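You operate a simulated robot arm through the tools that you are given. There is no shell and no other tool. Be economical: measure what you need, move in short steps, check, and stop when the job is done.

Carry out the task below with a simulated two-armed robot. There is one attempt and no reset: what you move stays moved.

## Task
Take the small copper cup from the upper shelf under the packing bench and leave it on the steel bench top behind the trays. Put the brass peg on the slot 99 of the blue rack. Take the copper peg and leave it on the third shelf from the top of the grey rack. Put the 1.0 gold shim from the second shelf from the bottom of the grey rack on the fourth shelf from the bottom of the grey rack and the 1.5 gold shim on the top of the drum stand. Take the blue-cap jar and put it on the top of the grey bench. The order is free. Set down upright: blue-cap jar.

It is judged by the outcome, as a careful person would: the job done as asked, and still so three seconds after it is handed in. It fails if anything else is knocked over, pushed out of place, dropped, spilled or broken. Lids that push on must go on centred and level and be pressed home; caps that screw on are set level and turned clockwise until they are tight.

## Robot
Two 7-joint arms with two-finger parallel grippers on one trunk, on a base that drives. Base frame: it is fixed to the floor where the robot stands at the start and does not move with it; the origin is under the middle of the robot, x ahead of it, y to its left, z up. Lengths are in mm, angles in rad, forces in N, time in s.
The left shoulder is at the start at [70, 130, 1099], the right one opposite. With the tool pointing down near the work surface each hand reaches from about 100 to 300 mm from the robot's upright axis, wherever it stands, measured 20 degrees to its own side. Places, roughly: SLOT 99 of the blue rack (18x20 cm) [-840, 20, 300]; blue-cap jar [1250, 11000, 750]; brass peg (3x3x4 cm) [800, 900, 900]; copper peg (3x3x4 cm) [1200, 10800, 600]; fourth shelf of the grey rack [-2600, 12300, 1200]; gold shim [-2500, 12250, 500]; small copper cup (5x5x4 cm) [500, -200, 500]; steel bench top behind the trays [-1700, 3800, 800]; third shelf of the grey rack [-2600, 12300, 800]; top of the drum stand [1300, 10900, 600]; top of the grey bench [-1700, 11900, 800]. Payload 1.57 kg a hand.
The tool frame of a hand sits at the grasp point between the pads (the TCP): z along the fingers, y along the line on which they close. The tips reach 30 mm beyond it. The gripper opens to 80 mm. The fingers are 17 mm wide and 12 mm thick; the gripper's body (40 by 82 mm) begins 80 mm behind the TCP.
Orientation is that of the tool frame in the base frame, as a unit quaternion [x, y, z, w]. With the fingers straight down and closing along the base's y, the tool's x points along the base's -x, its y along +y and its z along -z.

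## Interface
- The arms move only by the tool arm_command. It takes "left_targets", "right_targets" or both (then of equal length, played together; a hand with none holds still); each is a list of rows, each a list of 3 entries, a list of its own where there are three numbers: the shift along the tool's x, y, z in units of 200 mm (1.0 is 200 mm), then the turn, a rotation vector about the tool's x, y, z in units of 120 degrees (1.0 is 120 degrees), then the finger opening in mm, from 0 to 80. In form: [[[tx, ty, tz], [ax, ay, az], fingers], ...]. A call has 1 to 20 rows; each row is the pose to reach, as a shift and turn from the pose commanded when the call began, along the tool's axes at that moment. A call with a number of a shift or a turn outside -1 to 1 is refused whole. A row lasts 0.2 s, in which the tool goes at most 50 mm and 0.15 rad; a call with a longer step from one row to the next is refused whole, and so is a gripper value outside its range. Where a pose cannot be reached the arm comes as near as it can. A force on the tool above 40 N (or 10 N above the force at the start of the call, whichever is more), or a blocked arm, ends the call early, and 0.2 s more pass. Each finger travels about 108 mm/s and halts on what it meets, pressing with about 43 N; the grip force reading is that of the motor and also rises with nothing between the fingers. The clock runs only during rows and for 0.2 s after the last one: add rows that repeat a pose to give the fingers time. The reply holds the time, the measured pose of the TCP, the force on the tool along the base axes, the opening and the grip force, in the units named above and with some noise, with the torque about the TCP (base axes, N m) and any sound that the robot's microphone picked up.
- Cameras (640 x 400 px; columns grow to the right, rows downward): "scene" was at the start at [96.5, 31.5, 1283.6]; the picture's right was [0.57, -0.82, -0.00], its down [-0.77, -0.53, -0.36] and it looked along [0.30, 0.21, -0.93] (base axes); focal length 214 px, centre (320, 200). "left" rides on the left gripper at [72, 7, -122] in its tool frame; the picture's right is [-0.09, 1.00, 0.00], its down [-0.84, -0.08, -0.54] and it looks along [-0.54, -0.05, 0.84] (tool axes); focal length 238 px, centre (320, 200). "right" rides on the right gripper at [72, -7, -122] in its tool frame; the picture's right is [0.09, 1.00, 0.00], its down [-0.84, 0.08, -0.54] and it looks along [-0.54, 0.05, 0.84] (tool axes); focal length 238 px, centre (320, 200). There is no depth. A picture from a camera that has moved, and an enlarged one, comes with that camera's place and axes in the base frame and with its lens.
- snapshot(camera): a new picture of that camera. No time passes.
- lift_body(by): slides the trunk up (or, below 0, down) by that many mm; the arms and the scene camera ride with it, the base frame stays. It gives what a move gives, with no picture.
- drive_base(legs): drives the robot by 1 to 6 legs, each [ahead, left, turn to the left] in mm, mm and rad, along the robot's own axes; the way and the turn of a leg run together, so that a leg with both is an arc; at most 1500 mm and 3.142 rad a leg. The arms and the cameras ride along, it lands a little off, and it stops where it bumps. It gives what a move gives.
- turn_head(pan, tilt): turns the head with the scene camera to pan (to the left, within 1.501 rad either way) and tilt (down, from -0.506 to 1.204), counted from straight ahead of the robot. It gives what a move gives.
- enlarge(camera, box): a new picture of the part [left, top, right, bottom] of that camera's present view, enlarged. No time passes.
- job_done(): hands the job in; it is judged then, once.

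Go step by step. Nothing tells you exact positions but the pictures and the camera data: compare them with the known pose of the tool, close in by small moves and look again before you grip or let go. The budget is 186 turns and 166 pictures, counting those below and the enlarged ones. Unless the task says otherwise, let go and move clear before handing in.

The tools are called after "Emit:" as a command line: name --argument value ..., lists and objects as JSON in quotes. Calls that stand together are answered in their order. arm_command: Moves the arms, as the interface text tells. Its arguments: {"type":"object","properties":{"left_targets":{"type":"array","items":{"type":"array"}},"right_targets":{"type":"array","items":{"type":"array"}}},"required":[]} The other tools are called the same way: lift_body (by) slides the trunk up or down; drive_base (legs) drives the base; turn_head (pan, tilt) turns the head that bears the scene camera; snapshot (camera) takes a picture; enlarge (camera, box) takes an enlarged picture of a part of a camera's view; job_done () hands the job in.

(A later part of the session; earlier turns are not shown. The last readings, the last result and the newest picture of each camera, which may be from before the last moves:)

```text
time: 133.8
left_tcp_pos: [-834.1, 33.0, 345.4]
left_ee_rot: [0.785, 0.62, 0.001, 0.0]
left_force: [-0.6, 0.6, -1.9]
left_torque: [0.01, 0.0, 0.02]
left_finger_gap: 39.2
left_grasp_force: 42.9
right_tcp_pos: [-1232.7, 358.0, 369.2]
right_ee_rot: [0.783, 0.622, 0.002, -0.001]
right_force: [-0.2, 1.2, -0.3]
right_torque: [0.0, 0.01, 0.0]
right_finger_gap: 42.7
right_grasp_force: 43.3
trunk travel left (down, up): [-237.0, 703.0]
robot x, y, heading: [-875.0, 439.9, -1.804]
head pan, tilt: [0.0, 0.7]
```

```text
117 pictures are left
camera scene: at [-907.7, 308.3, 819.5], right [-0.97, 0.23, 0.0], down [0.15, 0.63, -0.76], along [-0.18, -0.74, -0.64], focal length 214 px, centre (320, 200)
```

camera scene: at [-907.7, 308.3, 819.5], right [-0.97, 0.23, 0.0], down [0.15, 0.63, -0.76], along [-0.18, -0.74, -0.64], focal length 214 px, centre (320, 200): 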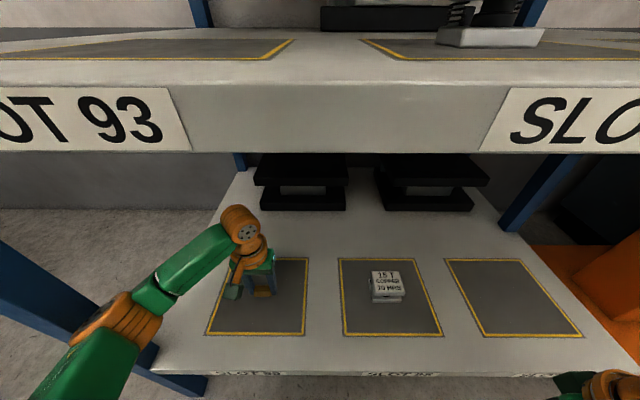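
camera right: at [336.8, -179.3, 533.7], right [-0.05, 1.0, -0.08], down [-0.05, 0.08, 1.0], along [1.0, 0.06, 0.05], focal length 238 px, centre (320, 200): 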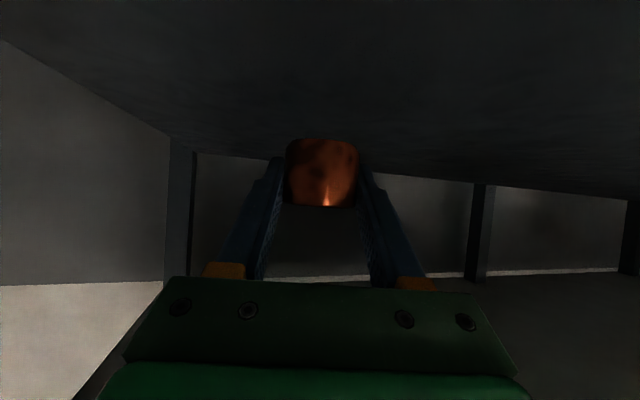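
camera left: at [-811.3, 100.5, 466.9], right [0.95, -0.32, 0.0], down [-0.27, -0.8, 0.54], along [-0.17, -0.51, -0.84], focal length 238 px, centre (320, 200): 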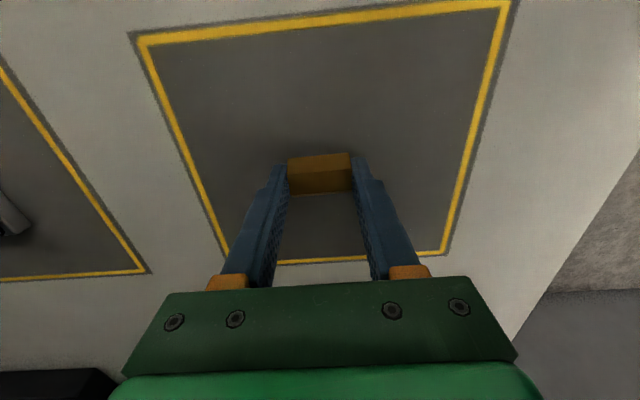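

Centred on the pad. I lower gently toward contact.

Emit:
arm_command --left_targets '[[[0, 0, 0.03], [0, 0, 0], 20], [[0, 0, 0.05], [0, 0, 0], 20], [[0, 0, 0.06], [0, 0, 0], 20]]'

```text
time: 134.6
left_tcp_pos: [-834.8, 32.3, 335.0]
left_ee_rot: [0.784, 0.62, -0.001, 0.002]
left_force: [1.2, 1.2, 12.7]
left_torque: [-0.05, -0.32, 0.04]
left_finger_gap: 39.0
left_grasp_force: 43.1
right_tcp_pos: [-1233.5, 358.8, 369.3]
right_ee_rot: [0.782, 0.623, 0.001, 0.002]
right_force: [-1.0, 0.6, 0.2]
right_torque: [-0.03, 0.0, 0.01]
right_finger_gap: 42.8
right_grasp_force: 43.3
trunk travel left (down, up): [-237.0, 703.0]
robot x, y, heading: [-878.2, 440.1, -1.803]
head pan, tilt: [0.0, 0.7]
```

Contact is felt. I open and withdraw upward, then look.

Emit:
arm_command --left_targets '[[[0, 0, -0.005], [0, 0, 0], 45], [[0, 0, -0.005], [0, 0, 0], 60], [[0, 0, -0.1], [0, 0, 0], 70], [[0, 0, -0.3], [0, 0, 0], 70], [[0, 0, -0.3], [0, 0, 0], 70]]'

Emit:
snapshot --camera "left"

```text
time: 135.8
left_tcp_pos: [-834.9, 30.7, 392.6]
left_ee_rot: [0.785, 0.62, 0.001, 0.0]
left_force: [0.0, 0.4, -0.6]
left_torque: [-0.01, 0.0, 0.0]
left_finger_gap: 69.9
left_grasp_force: 0.0
right_tcp_pos: [-1233.8, 357.6, 369.0]
right_ee_rot: [0.783, 0.622, 0.002, -0.001]
right_force: [0.7, 0.1, -1.5]
right_torque: [0.01, 0.01, -0.01]
right_finger_gap: 42.3
right_grasp_force: 43.0
trunk travel left (down, up): [-237.0, 703.0]
robot x, y, heading: [-875.8, 439.2, -1.802]
head pan, tilt: [0.0, 0.7]
```

```text
116 pictures are left
camera left: at [-811.3, 99.9, 514.3], right [0.95, -0.32, 0.0], down [-0.27, -0.8, 0.54], along [-0.17, -0.51, -0.84], focal length 238 px, centre (320, 200)
```

left: 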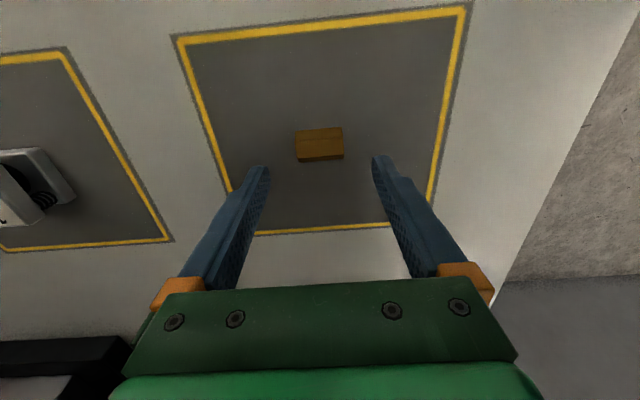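

The brass peg rests on slot 99. I back out, turn toward the far side of the hall and look at the steel bench.

Emit:
drive_base --legs '[[-500, 0, 0], [0, 0, -2.9]]'

Emit:
lift_body --by 400

Emit:
turn_head --pan 0.2 --tilt 0.2

Emit:
snapshot --camera "scene"

```text
time: 145.6
left_tcp_pos: [-896.1, 1319.1, 392.3]
left_ee_rot: [-0.705, 0.709, 0.0, 0.0]
left_force: [-0.1, 0.1, -0.4]
left_torque: [0.0, 0.03, 0.02]
left_finger_gap: 69.8
left_grasp_force: 0.1
right_tcp_pos: [-433.2, 1088.2, 368.0]
right_ee_rot: [-0.707, 0.707, -0.001, -0.002]
right_force: [-0.8, -0.2, -0.4]
right_torque: [-0.01, 0.01, -0.04]
right_finger_gap: 42.7
right_grasp_force: 42.7
trunk travel left (down, up): [-237.0, 703.0]
robot x, y, heading: [-760.1, 933.9, 1.571]
head pan, tilt: [0.0, 0.7]
```

```text
time: 149.4
left_tcp_pos: [-895.1, 1317.6, 792.4]
left_ee_rot: [-0.705, 0.709, 0.0, -0.001]
left_force: [0.0, 0.4, 0.6]
left_torque: [0.0, 0.0, 0.0]
left_finger_gap: 69.9
left_grasp_force: 0.1
right_tcp_pos: [-432.8, 1089.4, 768.4]
right_ee_rot: [-0.707, 0.707, 0.0, -0.001]
right_force: [0.4, -0.1, -0.6]
right_torque: [-0.03, 0.02, 0.02]
right_finger_gap: 42.6
right_grasp_force: 42.8
trunk travel left (down, up): [-637.0, 303.0]
robot x, y, heading: [-761.3, 926.8, 1.57]
head pan, tilt: [0.0, 0.7]
```

```text
time: 150.4
left_tcp_pos: [-895.6, 1318.3, 792.1]
left_ee_rot: [-0.704, 0.71, 0.001, 0.001]
left_force: [-1.0, 0.7, -0.8]
left_torque: [0.0, 0.0, 0.0]
left_finger_gap: 70.2
left_grasp_force: 0.2
right_tcp_pos: [-432.8, 1090.0, 768.6]
right_ee_rot: [0.707, -0.707, 0.0, 0.002]
right_force: [0.0, 0.4, -1.0]
right_torque: [0.01, -0.01, 0.04]
right_finger_gap: 42.4
right_grasp_force: 42.7
trunk travel left (down, up): [-637.0, 303.0]
robot x, y, heading: [-767.0, 930.2, 1.569]
head pan, tilt: [0.201, 0.201]
```

```text
115 pictures are left
camera scene: at [-778.8, 1071.0, 1264.9], right [0.98, 0.19, 0.0], down [0.04, -0.2, -0.98], along [-0.19, 0.96, -0.2], focal length 214 px, centre (320, 200)
```

scene: 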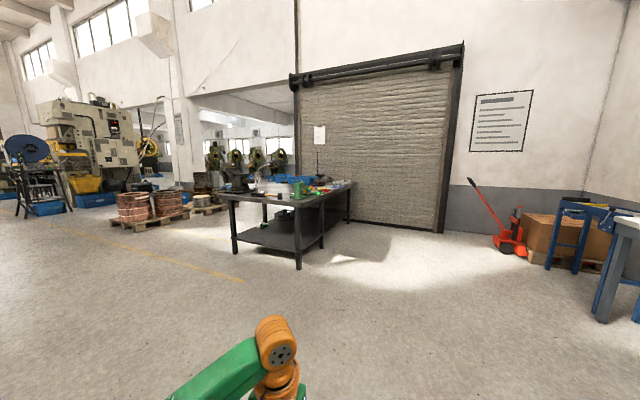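

The steel bench is the dark table at the left near (-1900, 3600). I drive up beside its right end and look at its top.

Emit:
drive_base --legs '[[1500, 0, 0], [1150, 0, 0]]'

Emit:
lift_body --by 250

Emit:
turn_head --pan 1.45 --tilt 0.5

Emit:
snapshot --camera "scene"

```text
time: 163.2
left_tcp_pos: [-861.0, 3966.3, 792.4]
left_ee_rot: [-0.702, 0.713, 0.0, 0.0]
left_force: [0.6, -0.2, 0.1]
left_torque: [-0.04, 0.0, -0.02]
left_finger_gap: 69.9
left_grasp_force: 0.0
right_tcp_pos: [-398.8, 3733.1, 769.1]
right_ee_rot: [-0.705, 0.709, -0.001, -0.001]
right_force: [0.0, -0.6, -0.2]
right_torque: [-0.01, 0.03, -0.01]
right_finger_gap: 42.4
right_grasp_force: 43.7
trunk travel left (down, up): [-637.0, 303.0]
robot x, y, heading: [-727.8, 3576.1, 1.559]
head pan, tilt: [0.201, 0.201]
```

```text
time: 165.8
left_tcp_pos: [-859.6, 3965.9, 1042.8]
left_ee_rot: [-0.702, 0.712, 0.001, 0.0]
left_force: [0.1, 0.1, 0.1]
left_torque: [0.02, 0.02, -0.02]
left_finger_gap: 70.0
left_grasp_force: 0.1
right_tcp_pos: [-398.5, 3733.6, 1019.5]
right_ee_rot: [-0.705, 0.709, -0.001, -0.002]
right_force: [0.0, 0.2, 0.6]
right_torque: [0.01, 0.0, 0.02]
right_finger_gap: 42.4
right_grasp_force: 43.1
trunk travel left (down, up): [-887.0, 53.0]
robot x, y, heading: [-731.4, 3579.7, 1.562]
head pan, tilt: [0.201, 0.201]
```

```text
time: 167.2
left_tcp_pos: [-858.8, 3965.2, 1042.3]
left_ee_rot: [-0.702, 0.712, 0.0, -0.001]
left_force: [-0.1, -0.1, -0.4]
left_torque: [-0.01, 0.02, 0.01]
left_finger_gap: 69.9
left_grasp_force: 0.1
right_tcp_pos: [-399.1, 3734.5, 1018.5]
right_ee_rot: [-0.704, 0.71, -0.001, -0.002]
right_force: [-0.2, 0.6, -0.2]
right_torque: [-0.01, -0.05, -0.01]
right_finger_gap: 42.4
right_grasp_force: 43.2
trunk travel left (down, up): [-887.0, 53.0]
robot x, y, heading: [-727.3, 3576.0, 1.56]
head pan, tilt: [1.45, 0.499]
```

```text
114 pictures are left
camera scene: at [-817.5, 3637.8, 1487.3], right [0.13, 0.99, 0.0], down [0.47, -0.06, -0.88], along [-0.87, 0.12, -0.48], focal length 214 px, centre (320, 200)
```

scene: 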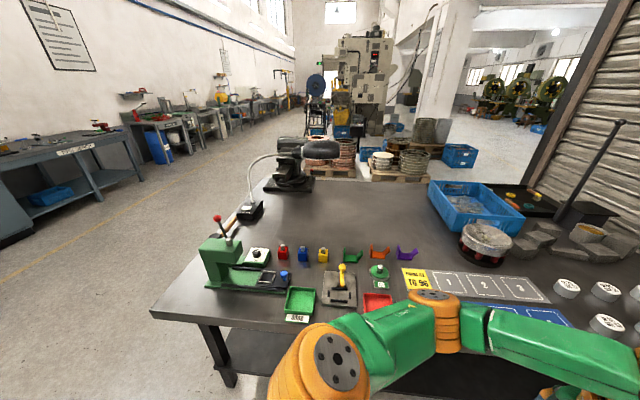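

The cup's place is the clear area behind the row of small trays and fixtures, about (-1690, 3795). It is a long reach, so I set the right arm pointing out to the right with the cup level before approaching.

Emit:
arm_command --right_targets '[[[-0.068, -0.108, 0], [0, 0, 0.065], 30], [[-0.136, -0.215, 0], [0, 0, 0.13], 30], [[-0.204, -0.323, 0], [0, 0, 0.194], 30], [[-0.272, -0.43, 0], [0, 0, 0.259], 30], [[-0.34, -0.538, 0], [0, 0, 0.323], 30], [[-0.41, -0.645, 0], [0, 0, 0.388], 30], [[-0.477, -0.753, 0], [0, 0, 0.452], 30], [[-0.545, -0.86, 0], [0, 0, 0.517], 30], [[-0.545, -0.86, 0], [0, 0, 0.517], 30]]'

Emit:
arm_command --right_targets '[[[0, 0, 0], [0, -0.062, 0], 30], [[0, 0, 0], [0, -0.125, 0], 30], [[0, 0, 0], [0, -0.187, 0], 30], [[0, 0, 0], [0, -0.25, 0], 30], [[0, 0, 0], [0, -0.312, 0], 30], [[0, 0, 0], [0, -0.375, 0], 30], [[0, 0, 0], [0, -0.437, 0], 30], [[0, 0, 0], [0, -0.5, 0], 30], [[0, 0, 0], [0, -0.5, 0], 30]]'

Emit:
snapshot --camera "right"

```text
time: 169.2
left_tcp_pos: [-859.0, 3965.6, 1042.2]
left_ee_rot: [-0.702, 0.712, -0.001, 0.0]
left_force: [0.0, -0.3, -1.0]
left_torque: [0.0, 0.02, 0.04]
left_finger_gap: 69.9
left_grasp_force: 0.1
right_tcp_pos: [-225.5, 3843.0, 1019.2]
right_ee_rot: [-0.237, 0.971, -0.001, -0.001]
right_force: [-0.7, -0.6, -0.3]
right_torque: [0.0, 0.0, 0.0]
right_finger_gap: 42.3
right_grasp_force: 43.3
trunk travel left (down, up): [-887.0, 53.0]
robot x, y, heading: [-724.5, 3578.9, 1.562]
head pan, tilt: [1.45, 0.499]
```

```text
time: 171.2
left_tcp_pos: [-858.8, 3965.9, 1041.5]
left_ee_rot: [-0.702, 0.712, 0.0, -0.001]
left_force: [-0.1, 0.5, -0.8]
left_torque: [0.03, -0.02, 0.01]
left_finger_gap: 70.1
left_grasp_force: 0.0
right_tcp_pos: [-225.6, 3841.2, 1018.0]
right_ee_rot: [-0.207, 0.842, 0.118, 0.485]
right_force: [-0.2, -0.4, 0.2]
right_torque: [0.01, 0.01, 0.01]
right_finger_gap: 42.3
right_grasp_force: 42.8
trunk travel left (down, up): [-887.0, 53.0]
robot x, y, heading: [-728.5, 3573.9, 1.558]
head pan, tilt: [1.45, 0.499]
```

```text
113 pictures are left
camera right: at [-350.0, 3770.3, 1015.8], right [-0.5, 0.86, -0.08], down [-0.08, 0.05, 1.0], along [0.86, 0.51, 0.05], focal length 238 px, centre (320, 200)
```

right: 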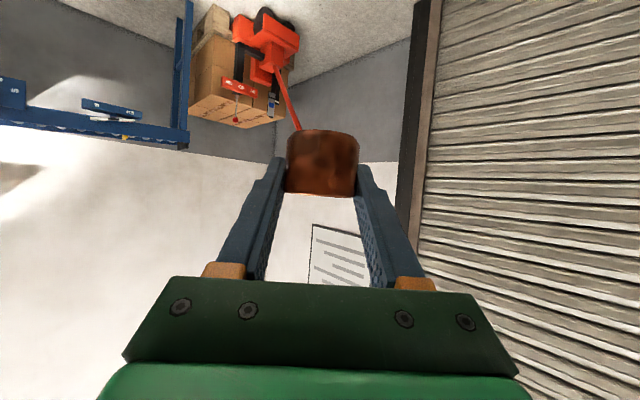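

The cup is level in the hand. I turn so the right arm points over the bench and approach to about 235 mm from its edge.

Emit:
drive_base --legs '[[0, 0, 2.41], [100, -150, 0]]'

Emit:
turn_head --pan -1.1 --tilt 0.8

Emit:
snapshot --camera "scene"

```text
time: 178.5
left_tcp_pos: [-1065.3, 3226.0, 1041.7]
left_ee_rot: [0.916, 0.4, 0.0, -0.001]
left_force: [0.3, 0.3, 0.5]
left_torque: [0.0, 0.01, 0.01]
left_finger_gap: 70.1
left_grasp_force: 0.2
right_tcp_pos: [-1453.0, 3741.6, 1022.0]
right_ee_rot: [0.859, -0.108, -0.497, -0.064]
right_force: [-1.0, -0.1, -0.2]
right_torque: [0.04, 0.02, -0.01]
right_finger_gap: 42.5
right_grasp_force: 43.1
trunk travel left (down, up): [-887.0, 53.0]
robot x, y, heading: [-902.6, 3603.8, -2.313]
head pan, tilt: [1.45, 0.499]
```

```text
time: 180.8
left_tcp_pos: [-1068.4, 3227.1, 1042.6]
left_ee_rot: [0.916, 0.401, 0.001, 0.0]
left_force: [-0.6, -0.8, -0.2]
left_torque: [0.0, 0.01, 0.02]
left_finger_gap: 69.8
left_grasp_force: 0.1
right_tcp_pos: [-1456.9, 3742.3, 1019.1]
right_ee_rot: [0.859, -0.109, -0.495, -0.064]
right_force: [0.1, 0.1, -1.3]
right_torque: [-0.01, 0.0, 0.0]
right_finger_gap: 42.2
right_grasp_force: 42.9
trunk travel left (down, up): [-887.0, 53.0]
robot x, y, heading: [-903.3, 3602.4, -2.313]
head pan, tilt: [-1.1, 0.799]
```

```text
112 pictures are left
camera scene: at [-1017.0, 3588.5, 1461.3], right [0.27, 0.96, 0.0], down [0.69, -0.19, -0.7], along [-0.67, 0.19, -0.72], focal length 214 px, centre (320, 200)
```

scene: 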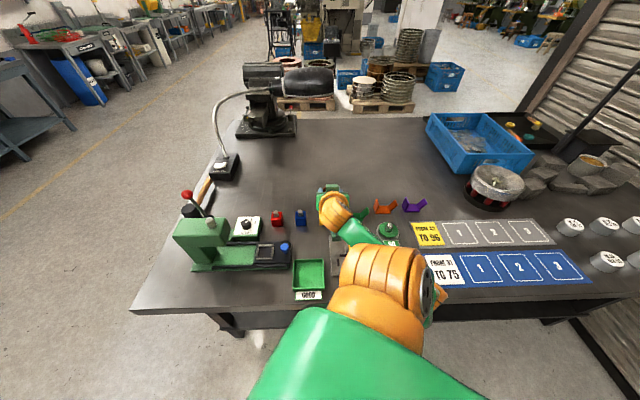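

I close in the last 80 mm, lower the trunk and extend the arm over to the clear area behind the trays.

Emit:
drive_base --legs '[[44, -67, 0]]'

Emit:
lift_body --by -110

Emit:
arm_command --right_targets '[[[-0.094, 0, 0.163], [0, 0, 0], 30], [[-0.188, 0, 0.325], [0, 0, 0], 30], [[-0.282, 0, 0.488], [0, 0, 0], 30], [[-0.375, 0, 0.65], [0, 0, 0], 30], [[-0.375, 0, 0.65], [0, 0, 0], 30]]'

Emit:
snapshot --camera "right"

Emit:
snapshot --camera "scene"

```text
time: 181.8
left_tcp_pos: [-1142.1, 3238.5, 1042.7]
left_ee_rot: [0.916, 0.401, -0.002, -0.001]
left_force: [-0.4, -1.1, 0.7]
left_torque: [-0.04, 0.01, -0.02]
left_finger_gap: 69.9
left_grasp_force: 0.0
right_tcp_pos: [-1530.1, 3753.9, 1021.6]
right_ee_rot: [0.858, -0.108, -0.498, -0.064]
right_force: [0.6, -0.8, -0.7]
right_torque: [0.01, -0.01, 0.0]
right_finger_gap: 42.1
right_grasp_force: 42.6
trunk travel left (down, up): [-887.0, 53.0]
robot x, y, heading: [-983.7, 3614.5, -2.317]
head pan, tilt: [-1.1, 0.799]
```

```text
time: 183.2
left_tcp_pos: [-1148.5, 3239.4, 932.5]
left_ee_rot: [0.916, 0.401, 0.001, 0.0]
left_force: [0.2, 0.6, 0.2]
left_torque: [0.02, 0.0, -0.01]
left_finger_gap: 70.3
left_grasp_force: 0.1
right_tcp_pos: [-1536.2, 3754.9, 909.1]
right_ee_rot: [0.86, -0.108, -0.494, -0.063]
right_force: [0.0, 0.0, -0.6]
right_torque: [0.01, -0.02, -0.05]
right_finger_gap: 42.3
right_grasp_force: 42.9
trunk travel left (down, up): [-777.0, 163.0]
robot x, y, heading: [-984.1, 3615.1, -2.311]
head pan, tilt: [-1.1, 0.799]
```

```text
time: 184.4
left_tcp_pos: [-1147.2, 3238.4, 933.0]
left_ee_rot: [0.916, 0.402, 0.0, -0.001]
left_force: [-0.2, 0.0, 0.2]
left_torque: [-0.02, -0.01, 0.02]
left_finger_gap: 69.9
left_grasp_force: 0.1
right_tcp_pos: [-1681.6, 3792.5, 907.9]
right_ee_rot: [0.86, -0.108, -0.495, -0.063]
right_force: [-0.9, 0.2, -1.2]
right_torque: [0.0, 0.01, 0.0]
right_finger_gap: 42.3
right_grasp_force: 42.8
trunk travel left (down, up): [-777.0, 163.0]
robot x, y, heading: [-984.6, 3619.4, -2.313]
head pan, tilt: [-1.1, 0.799]
```

```text
111 pictures are left
camera right: at [-1544.8, 3764.2, 905.8], right [-0.2, -0.98, -0.08], down [0.03, -0.09, 1.0], along [-0.98, 0.2, 0.05], focal length 238 px, centre (320, 200)
```

right: 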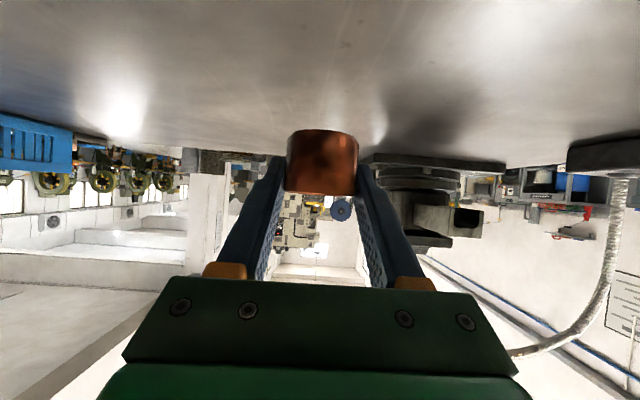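

```text
110 pictures are left
camera scene: at [-1095.0, 3601.2, 1351.4], right [0.27, 0.96, 0.0], down [0.69, -0.19, -0.7], along [-0.67, 0.19, -0.72], focal length 214 px, centre (320, 200)
```

scene: 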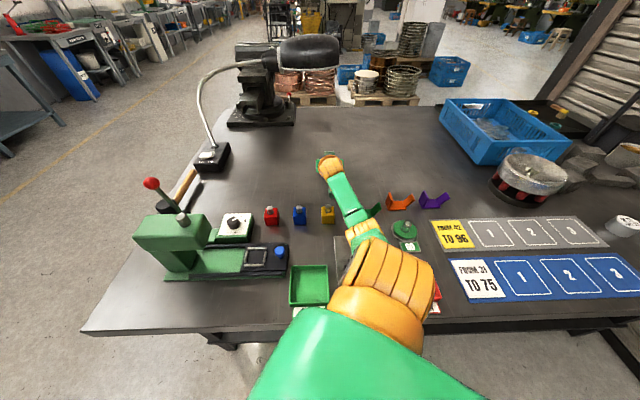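

The spot below is clear, but the camera behind the hand would come down on the yellow clip. I shift 55 mm along the bench so it falls between clips, and then lower.

Emit:
drive_base --legs '[[-47, -30, 0]]'

Emit:
arm_command --right_targets '[[[0, 0, 0], [0, 0.067, 0], 30], [[0, 0, 0], [0, 0.067, 0], 30]]'

Emit:
lift_body --by -50

Emit:
snapshot --camera "right"

Emit:
snapshot --camera "scene"

```text
time: 185.4
left_tcp_pos: [-1136.6, 3290.4, 930.7]
left_ee_rot: [0.916, 0.402, 0.002, -0.002]
left_force: [0.7, -0.3, -0.4]
left_torque: [0.05, -0.01, -0.01]
left_finger_gap: 70.2
left_grasp_force: 0.0
right_tcp_pos: [-1671.0, 3844.1, 907.4]
right_ee_rot: [0.86, -0.107, -0.495, -0.065]
right_force: [0.4, -0.4, -0.2]
right_torque: [-0.04, 0.01, -0.03]
right_finger_gap: 42.1
right_grasp_force: 42.9
trunk travel left (down, up): [-777.0, 163.0]
robot x, y, heading: [-972.8, 3671.8, -2.312]
head pan, tilt: [-1.1, 0.799]
```

```text
time: 186.0
left_tcp_pos: [-1137.4, 3293.0, 932.2]
left_ee_rot: [0.915, 0.402, 0.001, 0.0]
left_force: [0.7, -0.3, 0.1]
left_torque: [-0.01, 0.02, 0.0]
left_finger_gap: 69.8
left_grasp_force: 0.0
right_tcp_pos: [-1672.8, 3846.1, 908.4]
right_ee_rot: [0.892, -0.111, -0.434, -0.056]
right_force: [0.1, 0.3, 0.0]
right_torque: [-0.01, 0.0, -0.04]
right_finger_gap: 42.4
right_grasp_force: 42.9
trunk travel left (down, up): [-777.0, 163.0]
robot x, y, heading: [-973.5, 3669.3, -2.312]
head pan, tilt: [-1.1, 0.799]
```

```text
time: 186.9
left_tcp_pos: [-1137.5, 3294.1, 882.0]
left_ee_rot: [0.916, 0.402, 0.001, 0.0]
left_force: [0.6, -1.5, 0.4]
left_torque: [0.0, 0.01, 0.02]
left_finger_gap: 69.9
left_grasp_force: 0.1
right_tcp_pos: [-1671.7, 3848.0, 858.2]
right_ee_rot: [0.893, -0.111, -0.434, -0.055]
right_force: [0.5, -0.6, 0.5]
right_torque: [0.0, -0.03, 0.0]
right_finger_gap: 42.3
right_grasp_force: 43.2
trunk travel left (down, up): [-727.0, 213.0]
robot x, y, heading: [-974.5, 3673.6, -2.317]
head pan, tilt: [-1.1, 0.799]
```

```text
109 pictures are left
camera right: at [-1536.3, 3818.7, 875.1], right [-0.19, -0.98, -0.07], down [-0.11, -0.05, 0.99], along [-0.98, 0.2, -0.1], focal length 238 px, centre (320, 200)
```

right: 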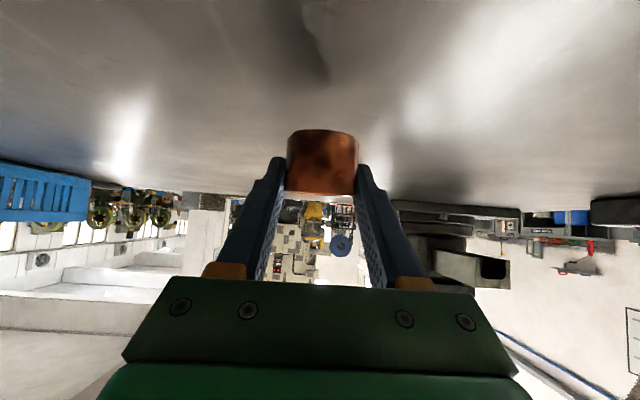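

```text
108 pictures are left
camera scene: at [-1085.7, 3655.9, 1301.3], right [0.27, 0.96, 0.0], down [0.69, -0.19, -0.7], along [-0.67, 0.19, -0.72], focal length 214 px, centre (320, 200)
```

scene: 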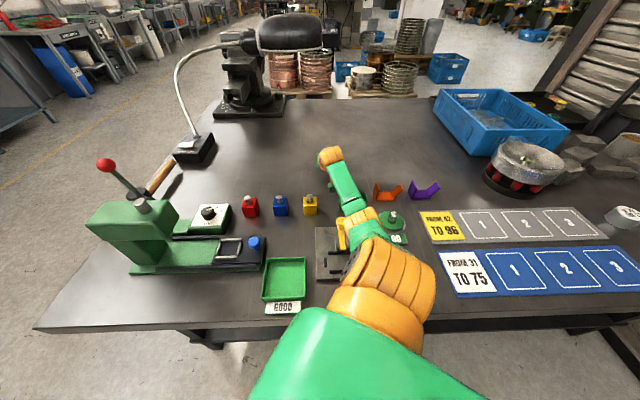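

There is still clearance over the fixture. I lower in small steps until contact.

Emit:
lift_body --by -15

Emit:
snapshot --camera "right"

```text
time: 187.5
left_tcp_pos: [-1137.8, 3293.7, 868.0]
left_ee_rot: [0.916, 0.401, 0.0, -0.001]
left_force: [-0.3, 0.2, -1.1]
left_torque: [-0.01, 0.02, -0.01]
left_finger_gap: 70.0
left_grasp_force: 0.0
right_tcp_pos: [-1671.9, 3848.0, 842.5]
right_ee_rot: [0.893, -0.112, -0.433, -0.055]
right_force: [-0.1, 0.4, -1.1]
right_torque: [-0.01, 0.01, -0.01]
right_finger_gap: 42.0
right_grasp_force: 43.5
trunk travel left (down, up): [-712.0, 228.0]
robot x, y, heading: [-973.9, 3671.3, -2.312]
head pan, tilt: [-1.1, 0.799]
```

```text
107 pictures are left
camera right: at [-1536.4, 3818.7, 860.1], right [-0.19, -0.98, -0.07], down [-0.11, -0.05, 0.99], along [-0.98, 0.2, -0.1], focal length 238 px, centre (320, 200)
```

right: 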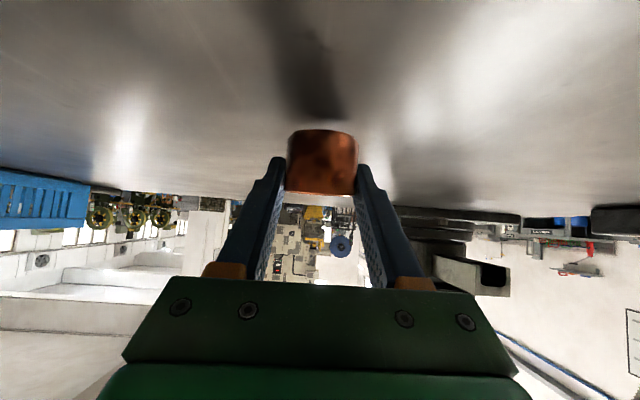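

Emit:
arm_command --right_targets '[[[0.0197, 0, 0.0154], [0, 0, 0], 30], [[0.0355, 0, 0.0277], [0, 0, 0], 30]]'

```text
time: 188.1
left_tcp_pos: [-1136.8, 3294.4, 867.6]
left_ee_rot: [0.915, 0.403, 0.0, 0.0]
left_force: [-0.3, 0.4, -0.3]
left_torque: [0.01, 0.01, 0.0]
left_finger_gap: 70.1
left_grasp_force: 0.0
right_tcp_pos: [-1671.4, 3847.1, 838.0]
right_ee_rot: [0.892, -0.112, -0.435, -0.055]
right_force: [-1.4, -0.2, 3.9]
right_torque: [-0.03, 0.15, 0.04]
right_finger_gap: 42.1
right_grasp_force: 42.8
trunk travel left (down, up): [-712.0, 228.0]
robot x, y, heading: [-976.9, 3670.7, -2.314]
head pan, tilt: [-1.1, 0.799]
```

Contact is felt. I open the fingers and draw back along the tool axis.

Emit:
arm_command --right_targets '[[[0.0355, 0, 0.0277], [0, 0, 0], 55], [[0.0355, 0, 0.0277], [0, 0, 0], 75], [[0.0355, 0, 0.0277], [0, 0, 0], 75], [[0.0, 0, -0.1], [0, 0, 0], 75], [[-0.05, 0, -0.25], [0, 0, 0], 75], [[-0.1, 0, -0.45], [0, 0, 0], 75], [[-0.1, 0, -0.45], [0, 0, 0], 75]]'

Emit:
snapshot --camera "right"

Emit:
snapshot --camera "scene"

```text
time: 189.7
left_tcp_pos: [-1137.4, 3293.2, 867.1]
left_ee_rot: [0.916, 0.402, 0.001, 0.001]
left_force: [1.0, 0.4, 0.1]
left_torque: [-0.01, 0.03, 0.01]
left_finger_gap: 70.1
left_grasp_force: 0.2
right_tcp_pos: [-1616.6, 3832.1, 904.8]
right_ee_rot: [0.892, -0.112, -0.434, -0.055]
right_force: [-0.1, 0.4, 0.9]
right_torque: [-0.02, 0.01, 0.02]
right_finger_gap: 74.8
right_grasp_force: 0.1
trunk travel left (down, up): [-712.0, 228.0]
robot x, y, heading: [-973.4, 3674.1, -2.314]
head pan, tilt: [-1.1, 0.799]
```

```text
106 pictures are left
camera right: at [-1479.9, 3804.7, 922.0], right [-0.19, -0.98, -0.07], down [-0.11, -0.05, 0.99], along [-0.98, 0.2, -0.1], focal length 238 px, centre (320, 200)
```

right: 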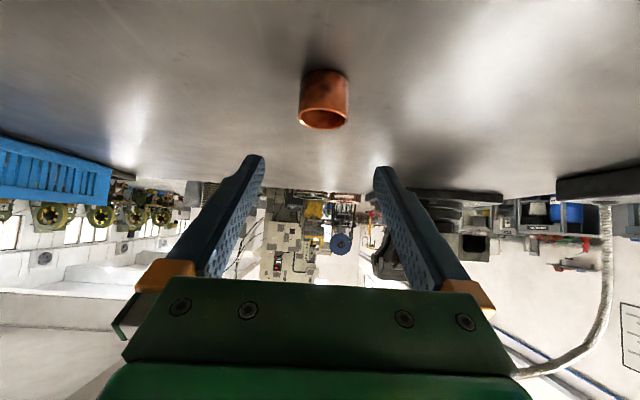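

```text
105 pictures are left
camera scene: at [-1086.1, 3655.9, 1286.3], right [0.27, 0.96, 0.0], down [0.69, -0.19, -0.7], along [-0.67, 0.19, -0.72], focal length 214 px, centre (320, 200)
```

scene: 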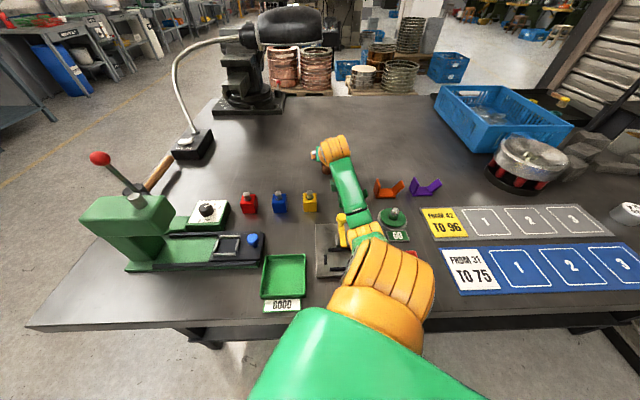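

The copper cup stands upright behind the trays. I raise, retreat from the bench, and look for the way to the far area.

Emit:
lift_body --by 200

Emit:
drive_base --legs '[[-280, 300, 0], [0, 0, -2.4]]'

Emit:
turn_head --pan 0.3 --tilt 0.1

Emit:
snapshot --camera "scene"

```text
time: 191.9
left_tcp_pos: [-1137.8, 3293.8, 1068.3]
left_ee_rot: [0.916, 0.402, 0.002, 0.0]
left_force: [-0.3, -0.4, 0.3]
left_torque: [-0.02, 0.01, 0.0]
left_finger_gap: 70.2
left_grasp_force: 0.0
right_tcp_pos: [-1616.0, 3834.0, 1103.9]
right_ee_rot: [0.893, -0.112, -0.433, -0.055]
right_force: [0.3, 0.2, 0.5]
right_torque: [0.01, 0.0, 0.01]
right_finger_gap: 74.7
right_grasp_force: 0.1
trunk travel left (down, up): [-912.0, 28.0]
robot x, y, heading: [-975.3, 3668.5, -2.315]
head pan, tilt: [-1.1, 0.799]
```

```text
time: 200.1
left_tcp_pos: [-700.5, 4066.1, 1067.2]
left_ee_rot: [0.708, -0.706, 0.0, 0.002]
left_force: [0.0, -0.7, -0.6]
left_torque: [0.04, 0.03, 0.04]
left_finger_gap: 70.3
left_grasp_force: 0.1
right_tcp_pos: [15.7, 3994.2, 1104.1]
right_ee_rot: [-0.222, 0.872, 0.106, 0.423]
right_force: [-0.5, 0.2, 0.1]
right_torque: [-0.03, -0.02, -0.01]
right_finger_gap: 75.3
right_grasp_force: 0.0
trunk travel left (down, up): [-912.0, 28.0]
robot x, y, heading: [-566.8, 3679.2, 1.573]
head pan, tilt: [-1.1, 0.799]
```

```text
time: 201.7
left_tcp_pos: [-699.9, 4065.6, 1067.3]
left_ee_rot: [0.708, -0.706, 0.0, 0.002]
left_force: [-0.7, 0.2, 1.3]
left_torque: [-0.01, 0.01, 0.0]
left_finger_gap: 69.9
left_grasp_force: 0.1
right_tcp_pos: [15.2, 3993.9, 1103.7]
right_ee_rot: [-0.222, 0.872, 0.107, 0.424]
right_force: [0.2, -0.2, 0.3]
right_torque: [-0.04, -0.02, 0.03]
right_finger_gap: 75.1
right_grasp_force: 0.0
trunk travel left (down, up): [-912.0, 28.0]
robot x, y, heading: [-564.8, 3676.4, 1.575]
head pan, tilt: [0.3, 0.099]
```

```text
104 pictures are left
camera scene: at [-591.1, 3815.6, 1549.3], right [0.95, 0.3, 0.0], down [0.03, -0.1, -0.99], along [-0.3, 0.95, -0.1], focal length 214 px, centre (320, 200)
```

scene: 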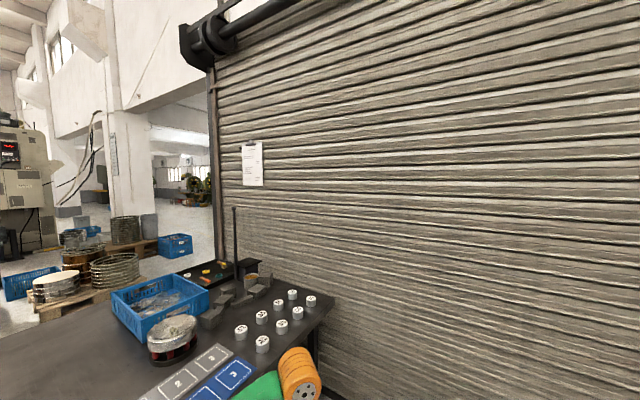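

The gap between bench and shutter is closed, so I fold the right arm in and drive round the near side of the steel bench to the opening at the left.

Emit:
arm_command --right_targets '[[[0.11, 0, -0.14], [0, 0.062, 0], 75], [[0.22, 0, -0.281], [0, 0.124, 0], 75], [[0.33, 0, -0.422], [0, 0.186, 0], 75], [[0.44, 0, -0.563], [0, 0.247, 0], 75], [[0.55, 0, -0.704], [0, 0.309, 0], 75], [[0.66, 0, -0.845], [0, 0.371, 0], 75], [[0.77, 0, -0.985], [0, 0.433, 0], 75], [[0.77, 0, -0.985], [0, 0.433, 0], 75]]'

Emit:
drive_base --legs '[[-1050, 0, 0], [0, 1500, 0], [0, 1300, 0]]'

Emit:
turn_head --pan 0.3 --tilt 0.15

Emit:
snapshot --camera "scene"

```text
time: 203.4
left_tcp_pos: [-701.2, 4065.5, 1067.4]
left_ee_rot: [0.707, -0.707, 0.001, 0.002]
left_force: [-1.1, 0.9, -0.2]
left_torque: [0.02, 0.01, 0.0]
left_finger_gap: 69.9
left_grasp_force: 0.1
right_tcp_pos: [-202.9, 3876.3, 1106.6]
right_ee_rot: [-0.246, 0.969, -0.001, -0.001]
right_force: [0.5, 0.0, 0.4]
right_torque: [-0.01, 0.01, 0.02]
right_finger_gap: 74.8
right_grasp_force: 0.0
trunk travel left (down, up): [-912.0, 28.0]
robot x, y, heading: [-561.8, 3675.6, 1.573]
head pan, tilt: [0.3, 0.099]
```

```text
time: 222.0
left_tcp_pos: [-3487.6, 3028.9, 1066.9]
left_ee_rot: [-0.702, 0.712, 0.0, -0.001]
left_force: [0.1, -0.8, 0.8]
left_torque: [-0.02, 0.0, -0.02]
left_finger_gap: 70.1
left_grasp_force: 0.1
right_tcp_pos: [-2993.1, 2830.9, 1107.0]
right_ee_rot: [-0.238, 0.971, 0.0, -0.002]
right_force: [0.1, -0.2, 0.0]
right_torque: [-0.02, -0.03, -0.01]
right_finger_gap: 75.1
right_grasp_force: 0.0
trunk travel left (down, up): [-912.0, 28.0]
robot x, y, heading: [-3358.8, 2637.1, 1.558]
head pan, tilt: [0.3, 0.099]
```

```text
time: 222.7
left_tcp_pos: [-3488.4, 3028.7, 1067.3]
left_ee_rot: [-0.702, 0.712, 0.001, -0.001]
left_force: [0.6, -0.5, -0.2]
left_torque: [0.01, 0.02, 0.0]
left_finger_gap: 70.0
left_grasp_force: 0.1
right_tcp_pos: [-2993.4, 2831.2, 1107.1]
right_ee_rot: [-0.238, 0.971, -0.002, -0.001]
right_force: [-1.1, -0.9, -0.2]
right_torque: [-0.03, 0.01, -0.02]
right_finger_gap: 75.0
right_grasp_force: 0.1
trunk travel left (down, up): [-912.0, 28.0]
robot x, y, heading: [-3355.9, 2636.8, 1.556]
head pan, tilt: [0.3, 0.15]
```

```text
103 pictures are left
camera scene: at [-3382.9, 2777.4, 1544.7], right [0.96, 0.28, 0.0], down [0.04, -0.14, -0.99], along [-0.28, 0.95, -0.15], focal length 214 px, centre (320, 200)
```

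scene: 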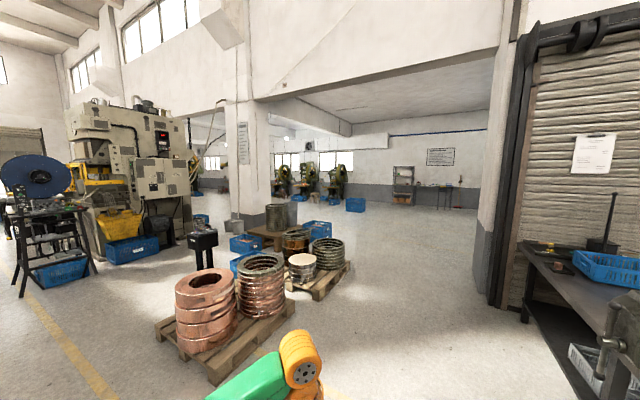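

I can see the passage to the back room, with the grey rack and bench at its far wall. I drive through between the pallets and the pillar along x≈-3050.

Emit:
drive_base --legs '[[0, -280, 0.015], [1500, 0, 0], [1500, 0, 0], [1500, 0, 0]]'

Emit:
turn_head --pan -0.6 --tilt 0.2

Emit:
snapshot --camera "scene"

Emit:
turn_head --pan 0.1 --tilt 0.2

Emit:
snapshot --camera "scene"

```text
time: 245.8
left_tcp_pos: [-3210.7, 7533.2, 1068.1]
left_ee_rot: [0.71, -0.704, -0.001, 0.0]
left_force: [0.2, -0.4, 0.1]
left_torque: [0.03, -0.01, -0.01]
left_finger_gap: 69.7
left_grasp_force: 0.0
right_tcp_pos: [-2712.8, 7347.4, 1106.5]
right_ee_rot: [-0.249, 0.968, -0.002, -0.001]
right_force: [0.6, -0.4, 0.0]
right_torque: [0.0, 0.0, -0.01]
right_finger_gap: 74.8
right_grasp_force: 0.0
trunk travel left (down, up): [-912.0, 28.0]
robot x, y, heading: [-3072.8, 7147.3, 1.581]
head pan, tilt: [0.3, 0.15]
```

```text
time: 247.0
left_tcp_pos: [-3211.8, 7535.1, 1066.9]
left_ee_rot: [0.71, -0.704, 0.0, 0.001]
left_force: [0.4, -0.4, -0.5]
left_torque: [0.02, -0.02, 0.04]
left_finger_gap: 70.1
left_grasp_force: 0.1
right_tcp_pos: [-2711.9, 7347.1, 1106.9]
right_ee_rot: [-0.248, 0.969, -0.001, -0.001]
right_force: [-0.2, -0.7, -0.5]
right_torque: [0.01, 0.0, 0.02]
right_finger_gap: 75.0
right_grasp_force: 0.1
trunk travel left (down, up): [-912.0, 28.0]
robot x, y, heading: [-3074.1, 7147.2, 1.58]
head pan, tilt: [-0.6, 0.201]
```

```text
102 pictures are left
camera scene: at [-3020.4, 7274.8, 1540.0], right [0.83, -0.56, 0.0], down [-0.11, -0.17, -0.98], along [0.54, 0.81, -0.2], focal length 214 px, centre (320, 200)
```

scene: 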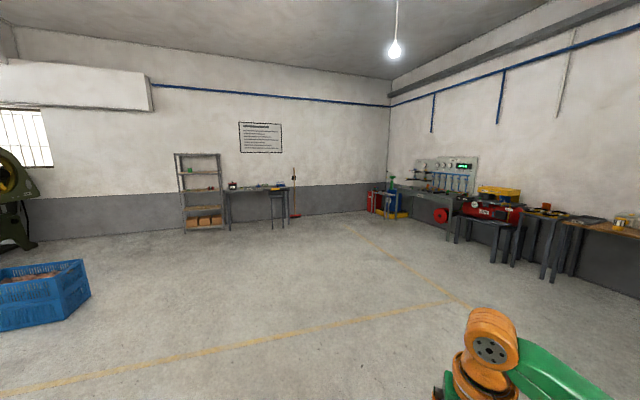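

```text
time: 248.0
left_tcp_pos: [-3212.4, 7534.7, 1066.3]
left_ee_rot: [0.71, -0.704, 0.0, 0.001]
left_force: [0.3, -0.6, -0.8]
left_torque: [-0.02, -0.03, -0.02]
left_finger_gap: 69.9
left_grasp_force: 0.0
right_tcp_pos: [-2712.0, 7347.1, 1107.6]
right_ee_rot: [-0.248, 0.969, -0.001, -0.001]
right_force: [0.1, -0.6, -0.3]
right_torque: [0.01, -0.01, -0.01]
right_finger_gap: 74.9
right_grasp_force: 0.0
trunk travel left (down, up): [-912.0, 28.0]
robot x, y, heading: [-3072.9, 7149.9, 1.582]
head pan, tilt: [0.099, 0.201]
```

```text
101 pictures are left
camera scene: at [-3082.2, 7289.9, 1540.0], right [0.99, 0.11, 0.0], down [0.02, -0.2, -0.98], along [-0.11, 0.97, -0.2], focal length 214 px, centre (320, 200)
```

scene: 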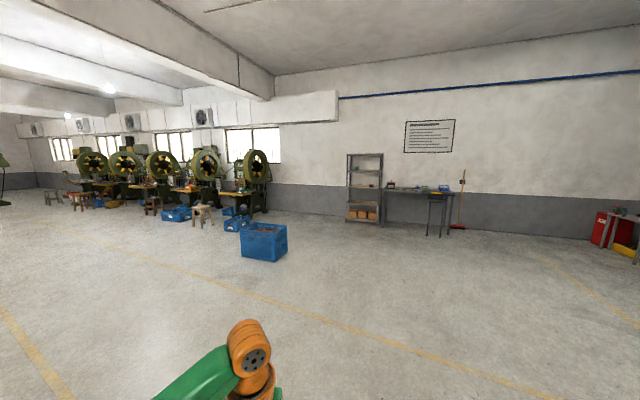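

The grey rack and bench are straight ahead, and the drum stand is in the right-hand corner. I drive up to the grey rack first.

Emit:
drive_base --legs '[[1500, -500, 0], [1500, 0, 0], [950, 0, 0]]'

Emit:
turn_head --pan 0 --tilt 0.5

Emit:
snapshot --camera "scene"

```text
refused: leg 1 is longer than a leg can be; nothing moved
```

```text
time: 248.8
left_tcp_pos: [-3211.3, 7533.9, 1066.8]
left_ee_rot: [0.71, -0.704, 0.0, 0.002]
left_force: [0.1, -0.1, -0.1]
left_torque: [0.0, 0.02, 0.04]
left_finger_gap: 70.0
left_grasp_force: 0.0
right_tcp_pos: [-2711.7, 7348.4, 1106.5]
right_ee_rot: [-0.249, 0.968, -0.001, -0.001]
right_force: [-0.5, -0.9, 0.2]
right_torque: [-0.01, 0.05, 0.01]
right_finger_gap: 74.9
right_grasp_force: 0.0
trunk travel left (down, up): [-912.0, 28.0]
robot x, y, heading: [-3072.3, 7146.1, 1.584]
head pan, tilt: [0.0, 0.499]
```

```text
100 pictures are left
camera scene: at [-3073.0, 7288.4, 1512.4], right [1.0, 0.01, 0.0], down [0.01, -0.48, -0.88], along [-0.01, 0.88, -0.48], focal length 214 px, centre (320, 200)
```

scene: 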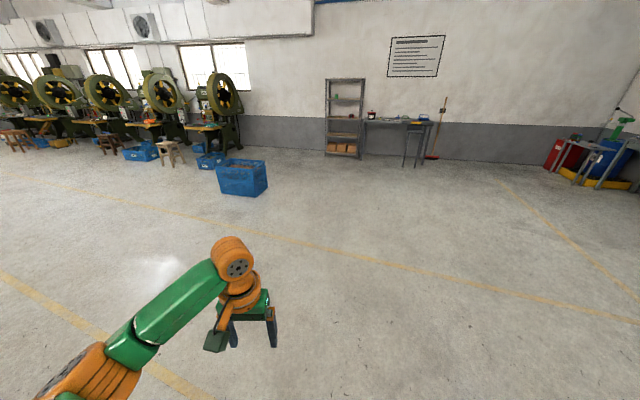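

Emit:
drive_base --legs '[[1400, -450, 0], [1450, 0, 0], [1150, 0, 0]]'

Emit:
snapshot --camera "scene"

```text
time: 268.4
left_tcp_pos: [-2741.7, 11526.8, 1067.8]
left_ee_rot: [-0.705, 0.709, 0.001, 0.0]
left_force: [0.7, 0.8, -0.9]
left_torque: [0.01, 0.03, -0.02]
left_finger_gap: 70.1
left_grasp_force: 0.1
right_tcp_pos: [-2245.8, 11331.9, 1107.2]
right_ee_rot: [-0.242, 0.97, -0.001, 0.0]
right_force: [-0.1, 0.9, 0.3]
right_torque: [0.0, 0.05, -0.01]
right_finger_gap: 74.9
right_grasp_force: 0.0
trunk travel left (down, up): [-912.0, 28.0]
robot x, y, heading: [-2608.7, 11135.3, 1.575]
head pan, tilt: [0.0, 0.499]
```

```text
99 pictures are left
camera scene: at [-2606.7, 11278.5, 1512.4], right [1.0, 0.0, 0.0], down [0.0, -0.48, -0.88], along [0.0, 0.88, -0.48], focal length 214 px, centre (320, 200)
```

scene: 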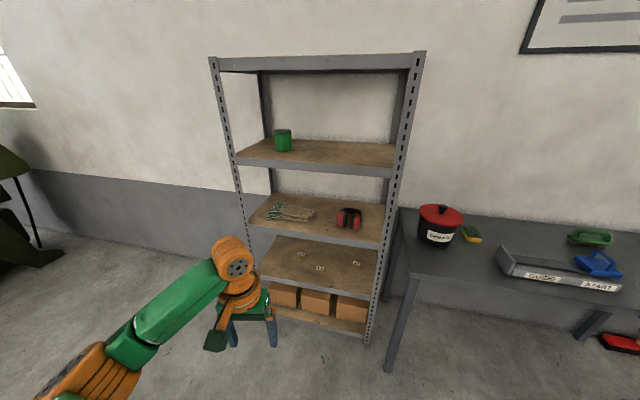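

Five shelves: the shims lie on the second from the bottom. I zoom in to read their thickness marks.

Emit:
enlarge --camera "scene" --box '[262, 232, 390, 312]'

```text
5.00 times, centred on (326, 272) of scene
camera zoom: at [-2606.7, 11278.5, 1512.4], right [1.0, 0.0, 0.0], down [0.0, -0.48, -0.88], along [0.0, 0.88, -0.48], focal length 1072 px, centre (290, -160)
```

zoom: 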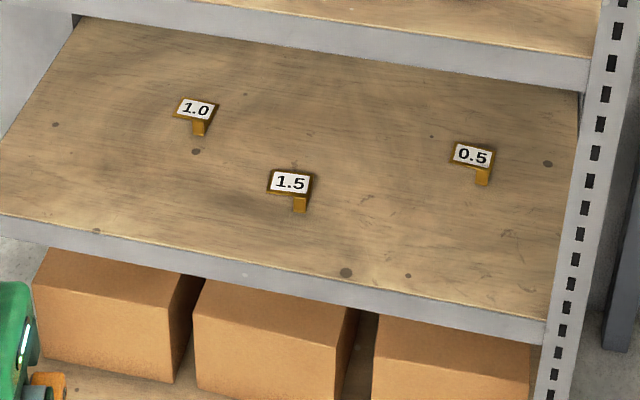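

Marks read: 1.0 at the rear left (-2729, 12336), 1.5 in front (-2595, 12210), and 0.5 to be left alone. The rack is slanted about 14°. I prepare both hands, square up to the rack and lower the trunk.

Emit:
arm_command --left_targets '[[[-0.03, 0.04, -0.01], [0, -0.056, 0], 70], [[-0.06, 0.08, -0.02], [0, -0.111, 0], 70], [[-0.09, 0.12, -0.03], [0, -0.167, 0], 70], [[-0.12, 0.16, -0.04], [0, -0.222, 0], 70], [[-0.15, 0.2, -0.05], [0, -0.278, 0], 70], [[-0.18, 0.24, -0.06], [0, -0.333, 0], 70], [[-0.21, 0.28, -0.07], [0, -0.389, 0], 70], [[-0.25, 0.33, -0.08], [0, -0.445, 0], 70], [[-0.25, 0.33, -0.08], [0, -0.5, 0], 70]]' --right_targets '[[[0, 0, 0], [0, 0, -0.058], 75], [[0, 0, 0], [0, 0, -0.116], 75], [[0, 0, 0], [0, 0, -0.174], 75], [[0, 0, 0], [0, 0, -0.232], 75], [[0, 0, 0], [0, 0, -0.29], 75], [[0, 0, 0], [0, 0, -0.348], 75], [[0, 0, 0], [0, 0, -0.406], 75], [[0, 0, 0], [0, 0, -0.464], 75], [[0, 0, 0], [0, 0, -0.517], 75]]'

Emit:
drive_base --legs '[[0, 0, -0.24]]'

Emit:
lift_body --by -400

Emit:
lift_body --by -140

Emit:
snapshot --camera "scene"

```text
time: 270.4
left_tcp_pos: [-2806.6, 11577.2, 1083.4]
left_ee_rot: [-0.61, 0.614, 0.354, 0.355]
left_force: [0.2, -0.3, 0.4]
left_torque: [0.01, -0.02, -0.01]
left_finger_gap: 70.0
left_grasp_force: 0.1
right_tcp_pos: [-2244.2, 11333.2, 1106.0]
right_ee_rot: [0.708, -0.706, 0.0, 0.001]
right_force: [-0.3, -0.8, 0.1]
right_torque: [0.04, -0.02, 0.0]
right_finger_gap: 74.9
right_grasp_force: 0.0
trunk travel left (down, up): [-912.0, 28.0]
robot x, y, heading: [-2605.5, 11141.3, 1.571]
head pan, tilt: [0.0, 0.499]
```

```text
time: 271.6
left_tcp_pos: [-2697.9, 11612.2, 1082.6]
left_ee_rot: [-0.534, 0.683, 0.308, 0.393]
left_force: [-1.6, -0.1, 0.2]
left_torque: [0.0, -0.06, -0.01]
left_finger_gap: 69.8
left_grasp_force: 0.1
right_tcp_pos: [-2208.9, 11241.5, 1106.6]
right_ee_rot: [-0.617, 0.787, -0.001, -0.002]
right_force: [-0.4, 0.4, -0.6]
right_torque: [0.01, 0.01, 0.0]
right_finger_gap: 75.0
right_grasp_force: 0.2
trunk travel left (down, up): [-912.0, 28.0]
robot x, y, heading: [-2608.5, 11134.5, 1.327]
head pan, tilt: [0.0, 0.499]
```

```text
time: 275.4
left_tcp_pos: [-2697.9, 11611.7, 682.3]
left_ee_rot: [-0.533, 0.683, 0.308, 0.393]
left_force: [0.0, -0.3, 0.0]
left_torque: [0.06, 0.0, 0.03]
left_finger_gap: 70.1
left_grasp_force: 0.0
right_tcp_pos: [-2208.9, 11242.2, 705.9]
right_ee_rot: [-0.618, 0.786, -0.001, -0.002]
right_force: [0.5, 0.2, 0.1]
right_torque: [-0.03, 0.01, -0.02]
right_finger_gap: 74.9
right_grasp_force: 0.1
trunk travel left (down, up): [-512.0, 428.0]
robot x, y, heading: [-2607.3, 11137.8, 1.331]
head pan, tilt: [0.0, 0.499]
```

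```text
time: 277.1
left_tcp_pos: [-2697.9, 11612.0, 542.1]
left_ee_rot: [-0.533, 0.684, 0.307, 0.393]
left_force: [0.6, 1.1, -0.5]
left_torque: [0.04, -0.04, 0.01]
left_finger_gap: 70.0
left_grasp_force: 0.1
right_tcp_pos: [-2210.7, 11241.7, 566.4]
right_ee_rot: [-0.618, 0.786, 0.0, -0.002]
right_force: [-0.1, -0.1, 0.0]
right_torque: [0.01, -0.01, 0.01]
right_finger_gap: 74.9
right_grasp_force: 0.1
trunk travel left (down, up): [-372.0, 568.0]
robot x, y, heading: [-2610.9, 11138.4, 1.33]
head pan, tilt: [0.0, 0.499]
```

```text
97 pictures are left
camera scene: at [-2573.5, 11275.2, 972.3], right [0.97, -0.24, 0.0], down [-0.12, -0.46, -0.88], along [0.21, 0.85, -0.48], focal length 214 px, centre (320, 200)
```

scene: 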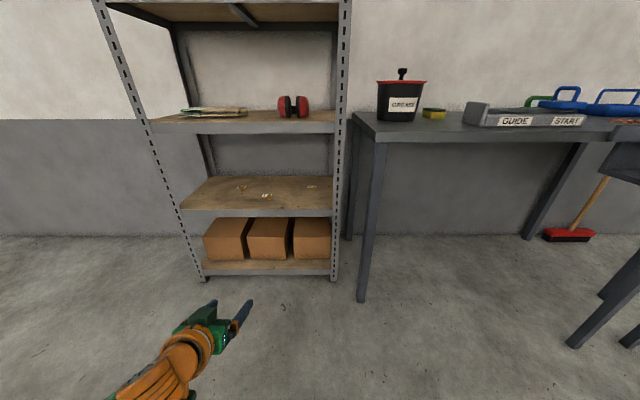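

Triangulated: shelf at z≈500, 1.0 shim at (-2728, 12335). I drive nearer, with the left hand in line with it.

Emit:
drive_base --legs '[[0, 200, 0], [500, 0, 0]]'

Emit:
snapshot --camera "left"

```text
time: 281.2
left_tcp_pos: [-2771.2, 12144.6, 541.8]
left_ee_rot: [-0.533, 0.683, 0.308, 0.393]
left_force: [0.3, 0.9, 0.4]
left_torque: [0.02, -0.04, -0.02]
left_finger_gap: 70.2
left_grasp_force: 0.0
right_tcp_pos: [-2283.3, 11774.5, 565.8]
right_ee_rot: [-0.617, 0.787, -0.001, -0.002]
right_force: [-1.0, -0.7, 0.9]
right_torque: [-0.03, 0.03, -0.01]
right_finger_gap: 74.8
right_grasp_force: 0.0
trunk travel left (down, up): [-372.0, 568.0]
robot x, y, heading: [-2680.6, 11669.5, 1.328]
head pan, tilt: [0.0, 0.499]
```

```text
96 pictures are left
camera left: at [-2811.4, 12009.9, 541.4], right [-0.95, 0.29, 0.08], down [0.06, -0.07, 1.0], along [0.29, 0.96, 0.05], focal length 238 px, centre (320, 200)
```

left: 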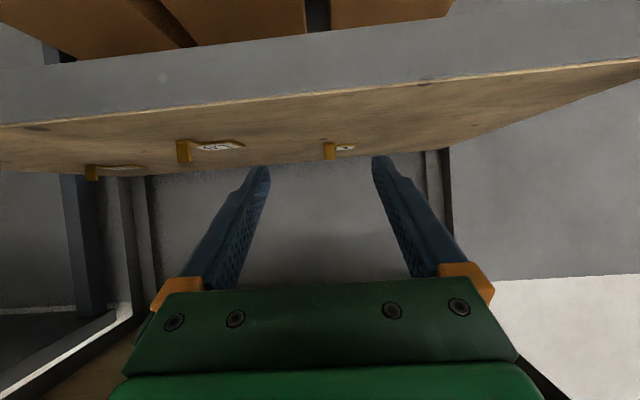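

Emit:
enlarge --camera "left" --box '[160, 110, 400, 190]'

```text
2.67 times, centred on (280, 150) of left
camera zoom: at [-2811.4, 12009.9, 541.4], right [-0.95, 0.29, 0.08], down [0.06, -0.07, 1.0], along [0.29, 0.96, 0.05], focal length 636 px, centre (427, 333)
```

zoom: 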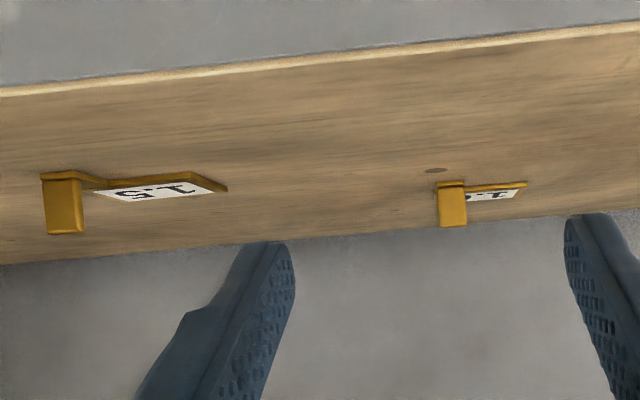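

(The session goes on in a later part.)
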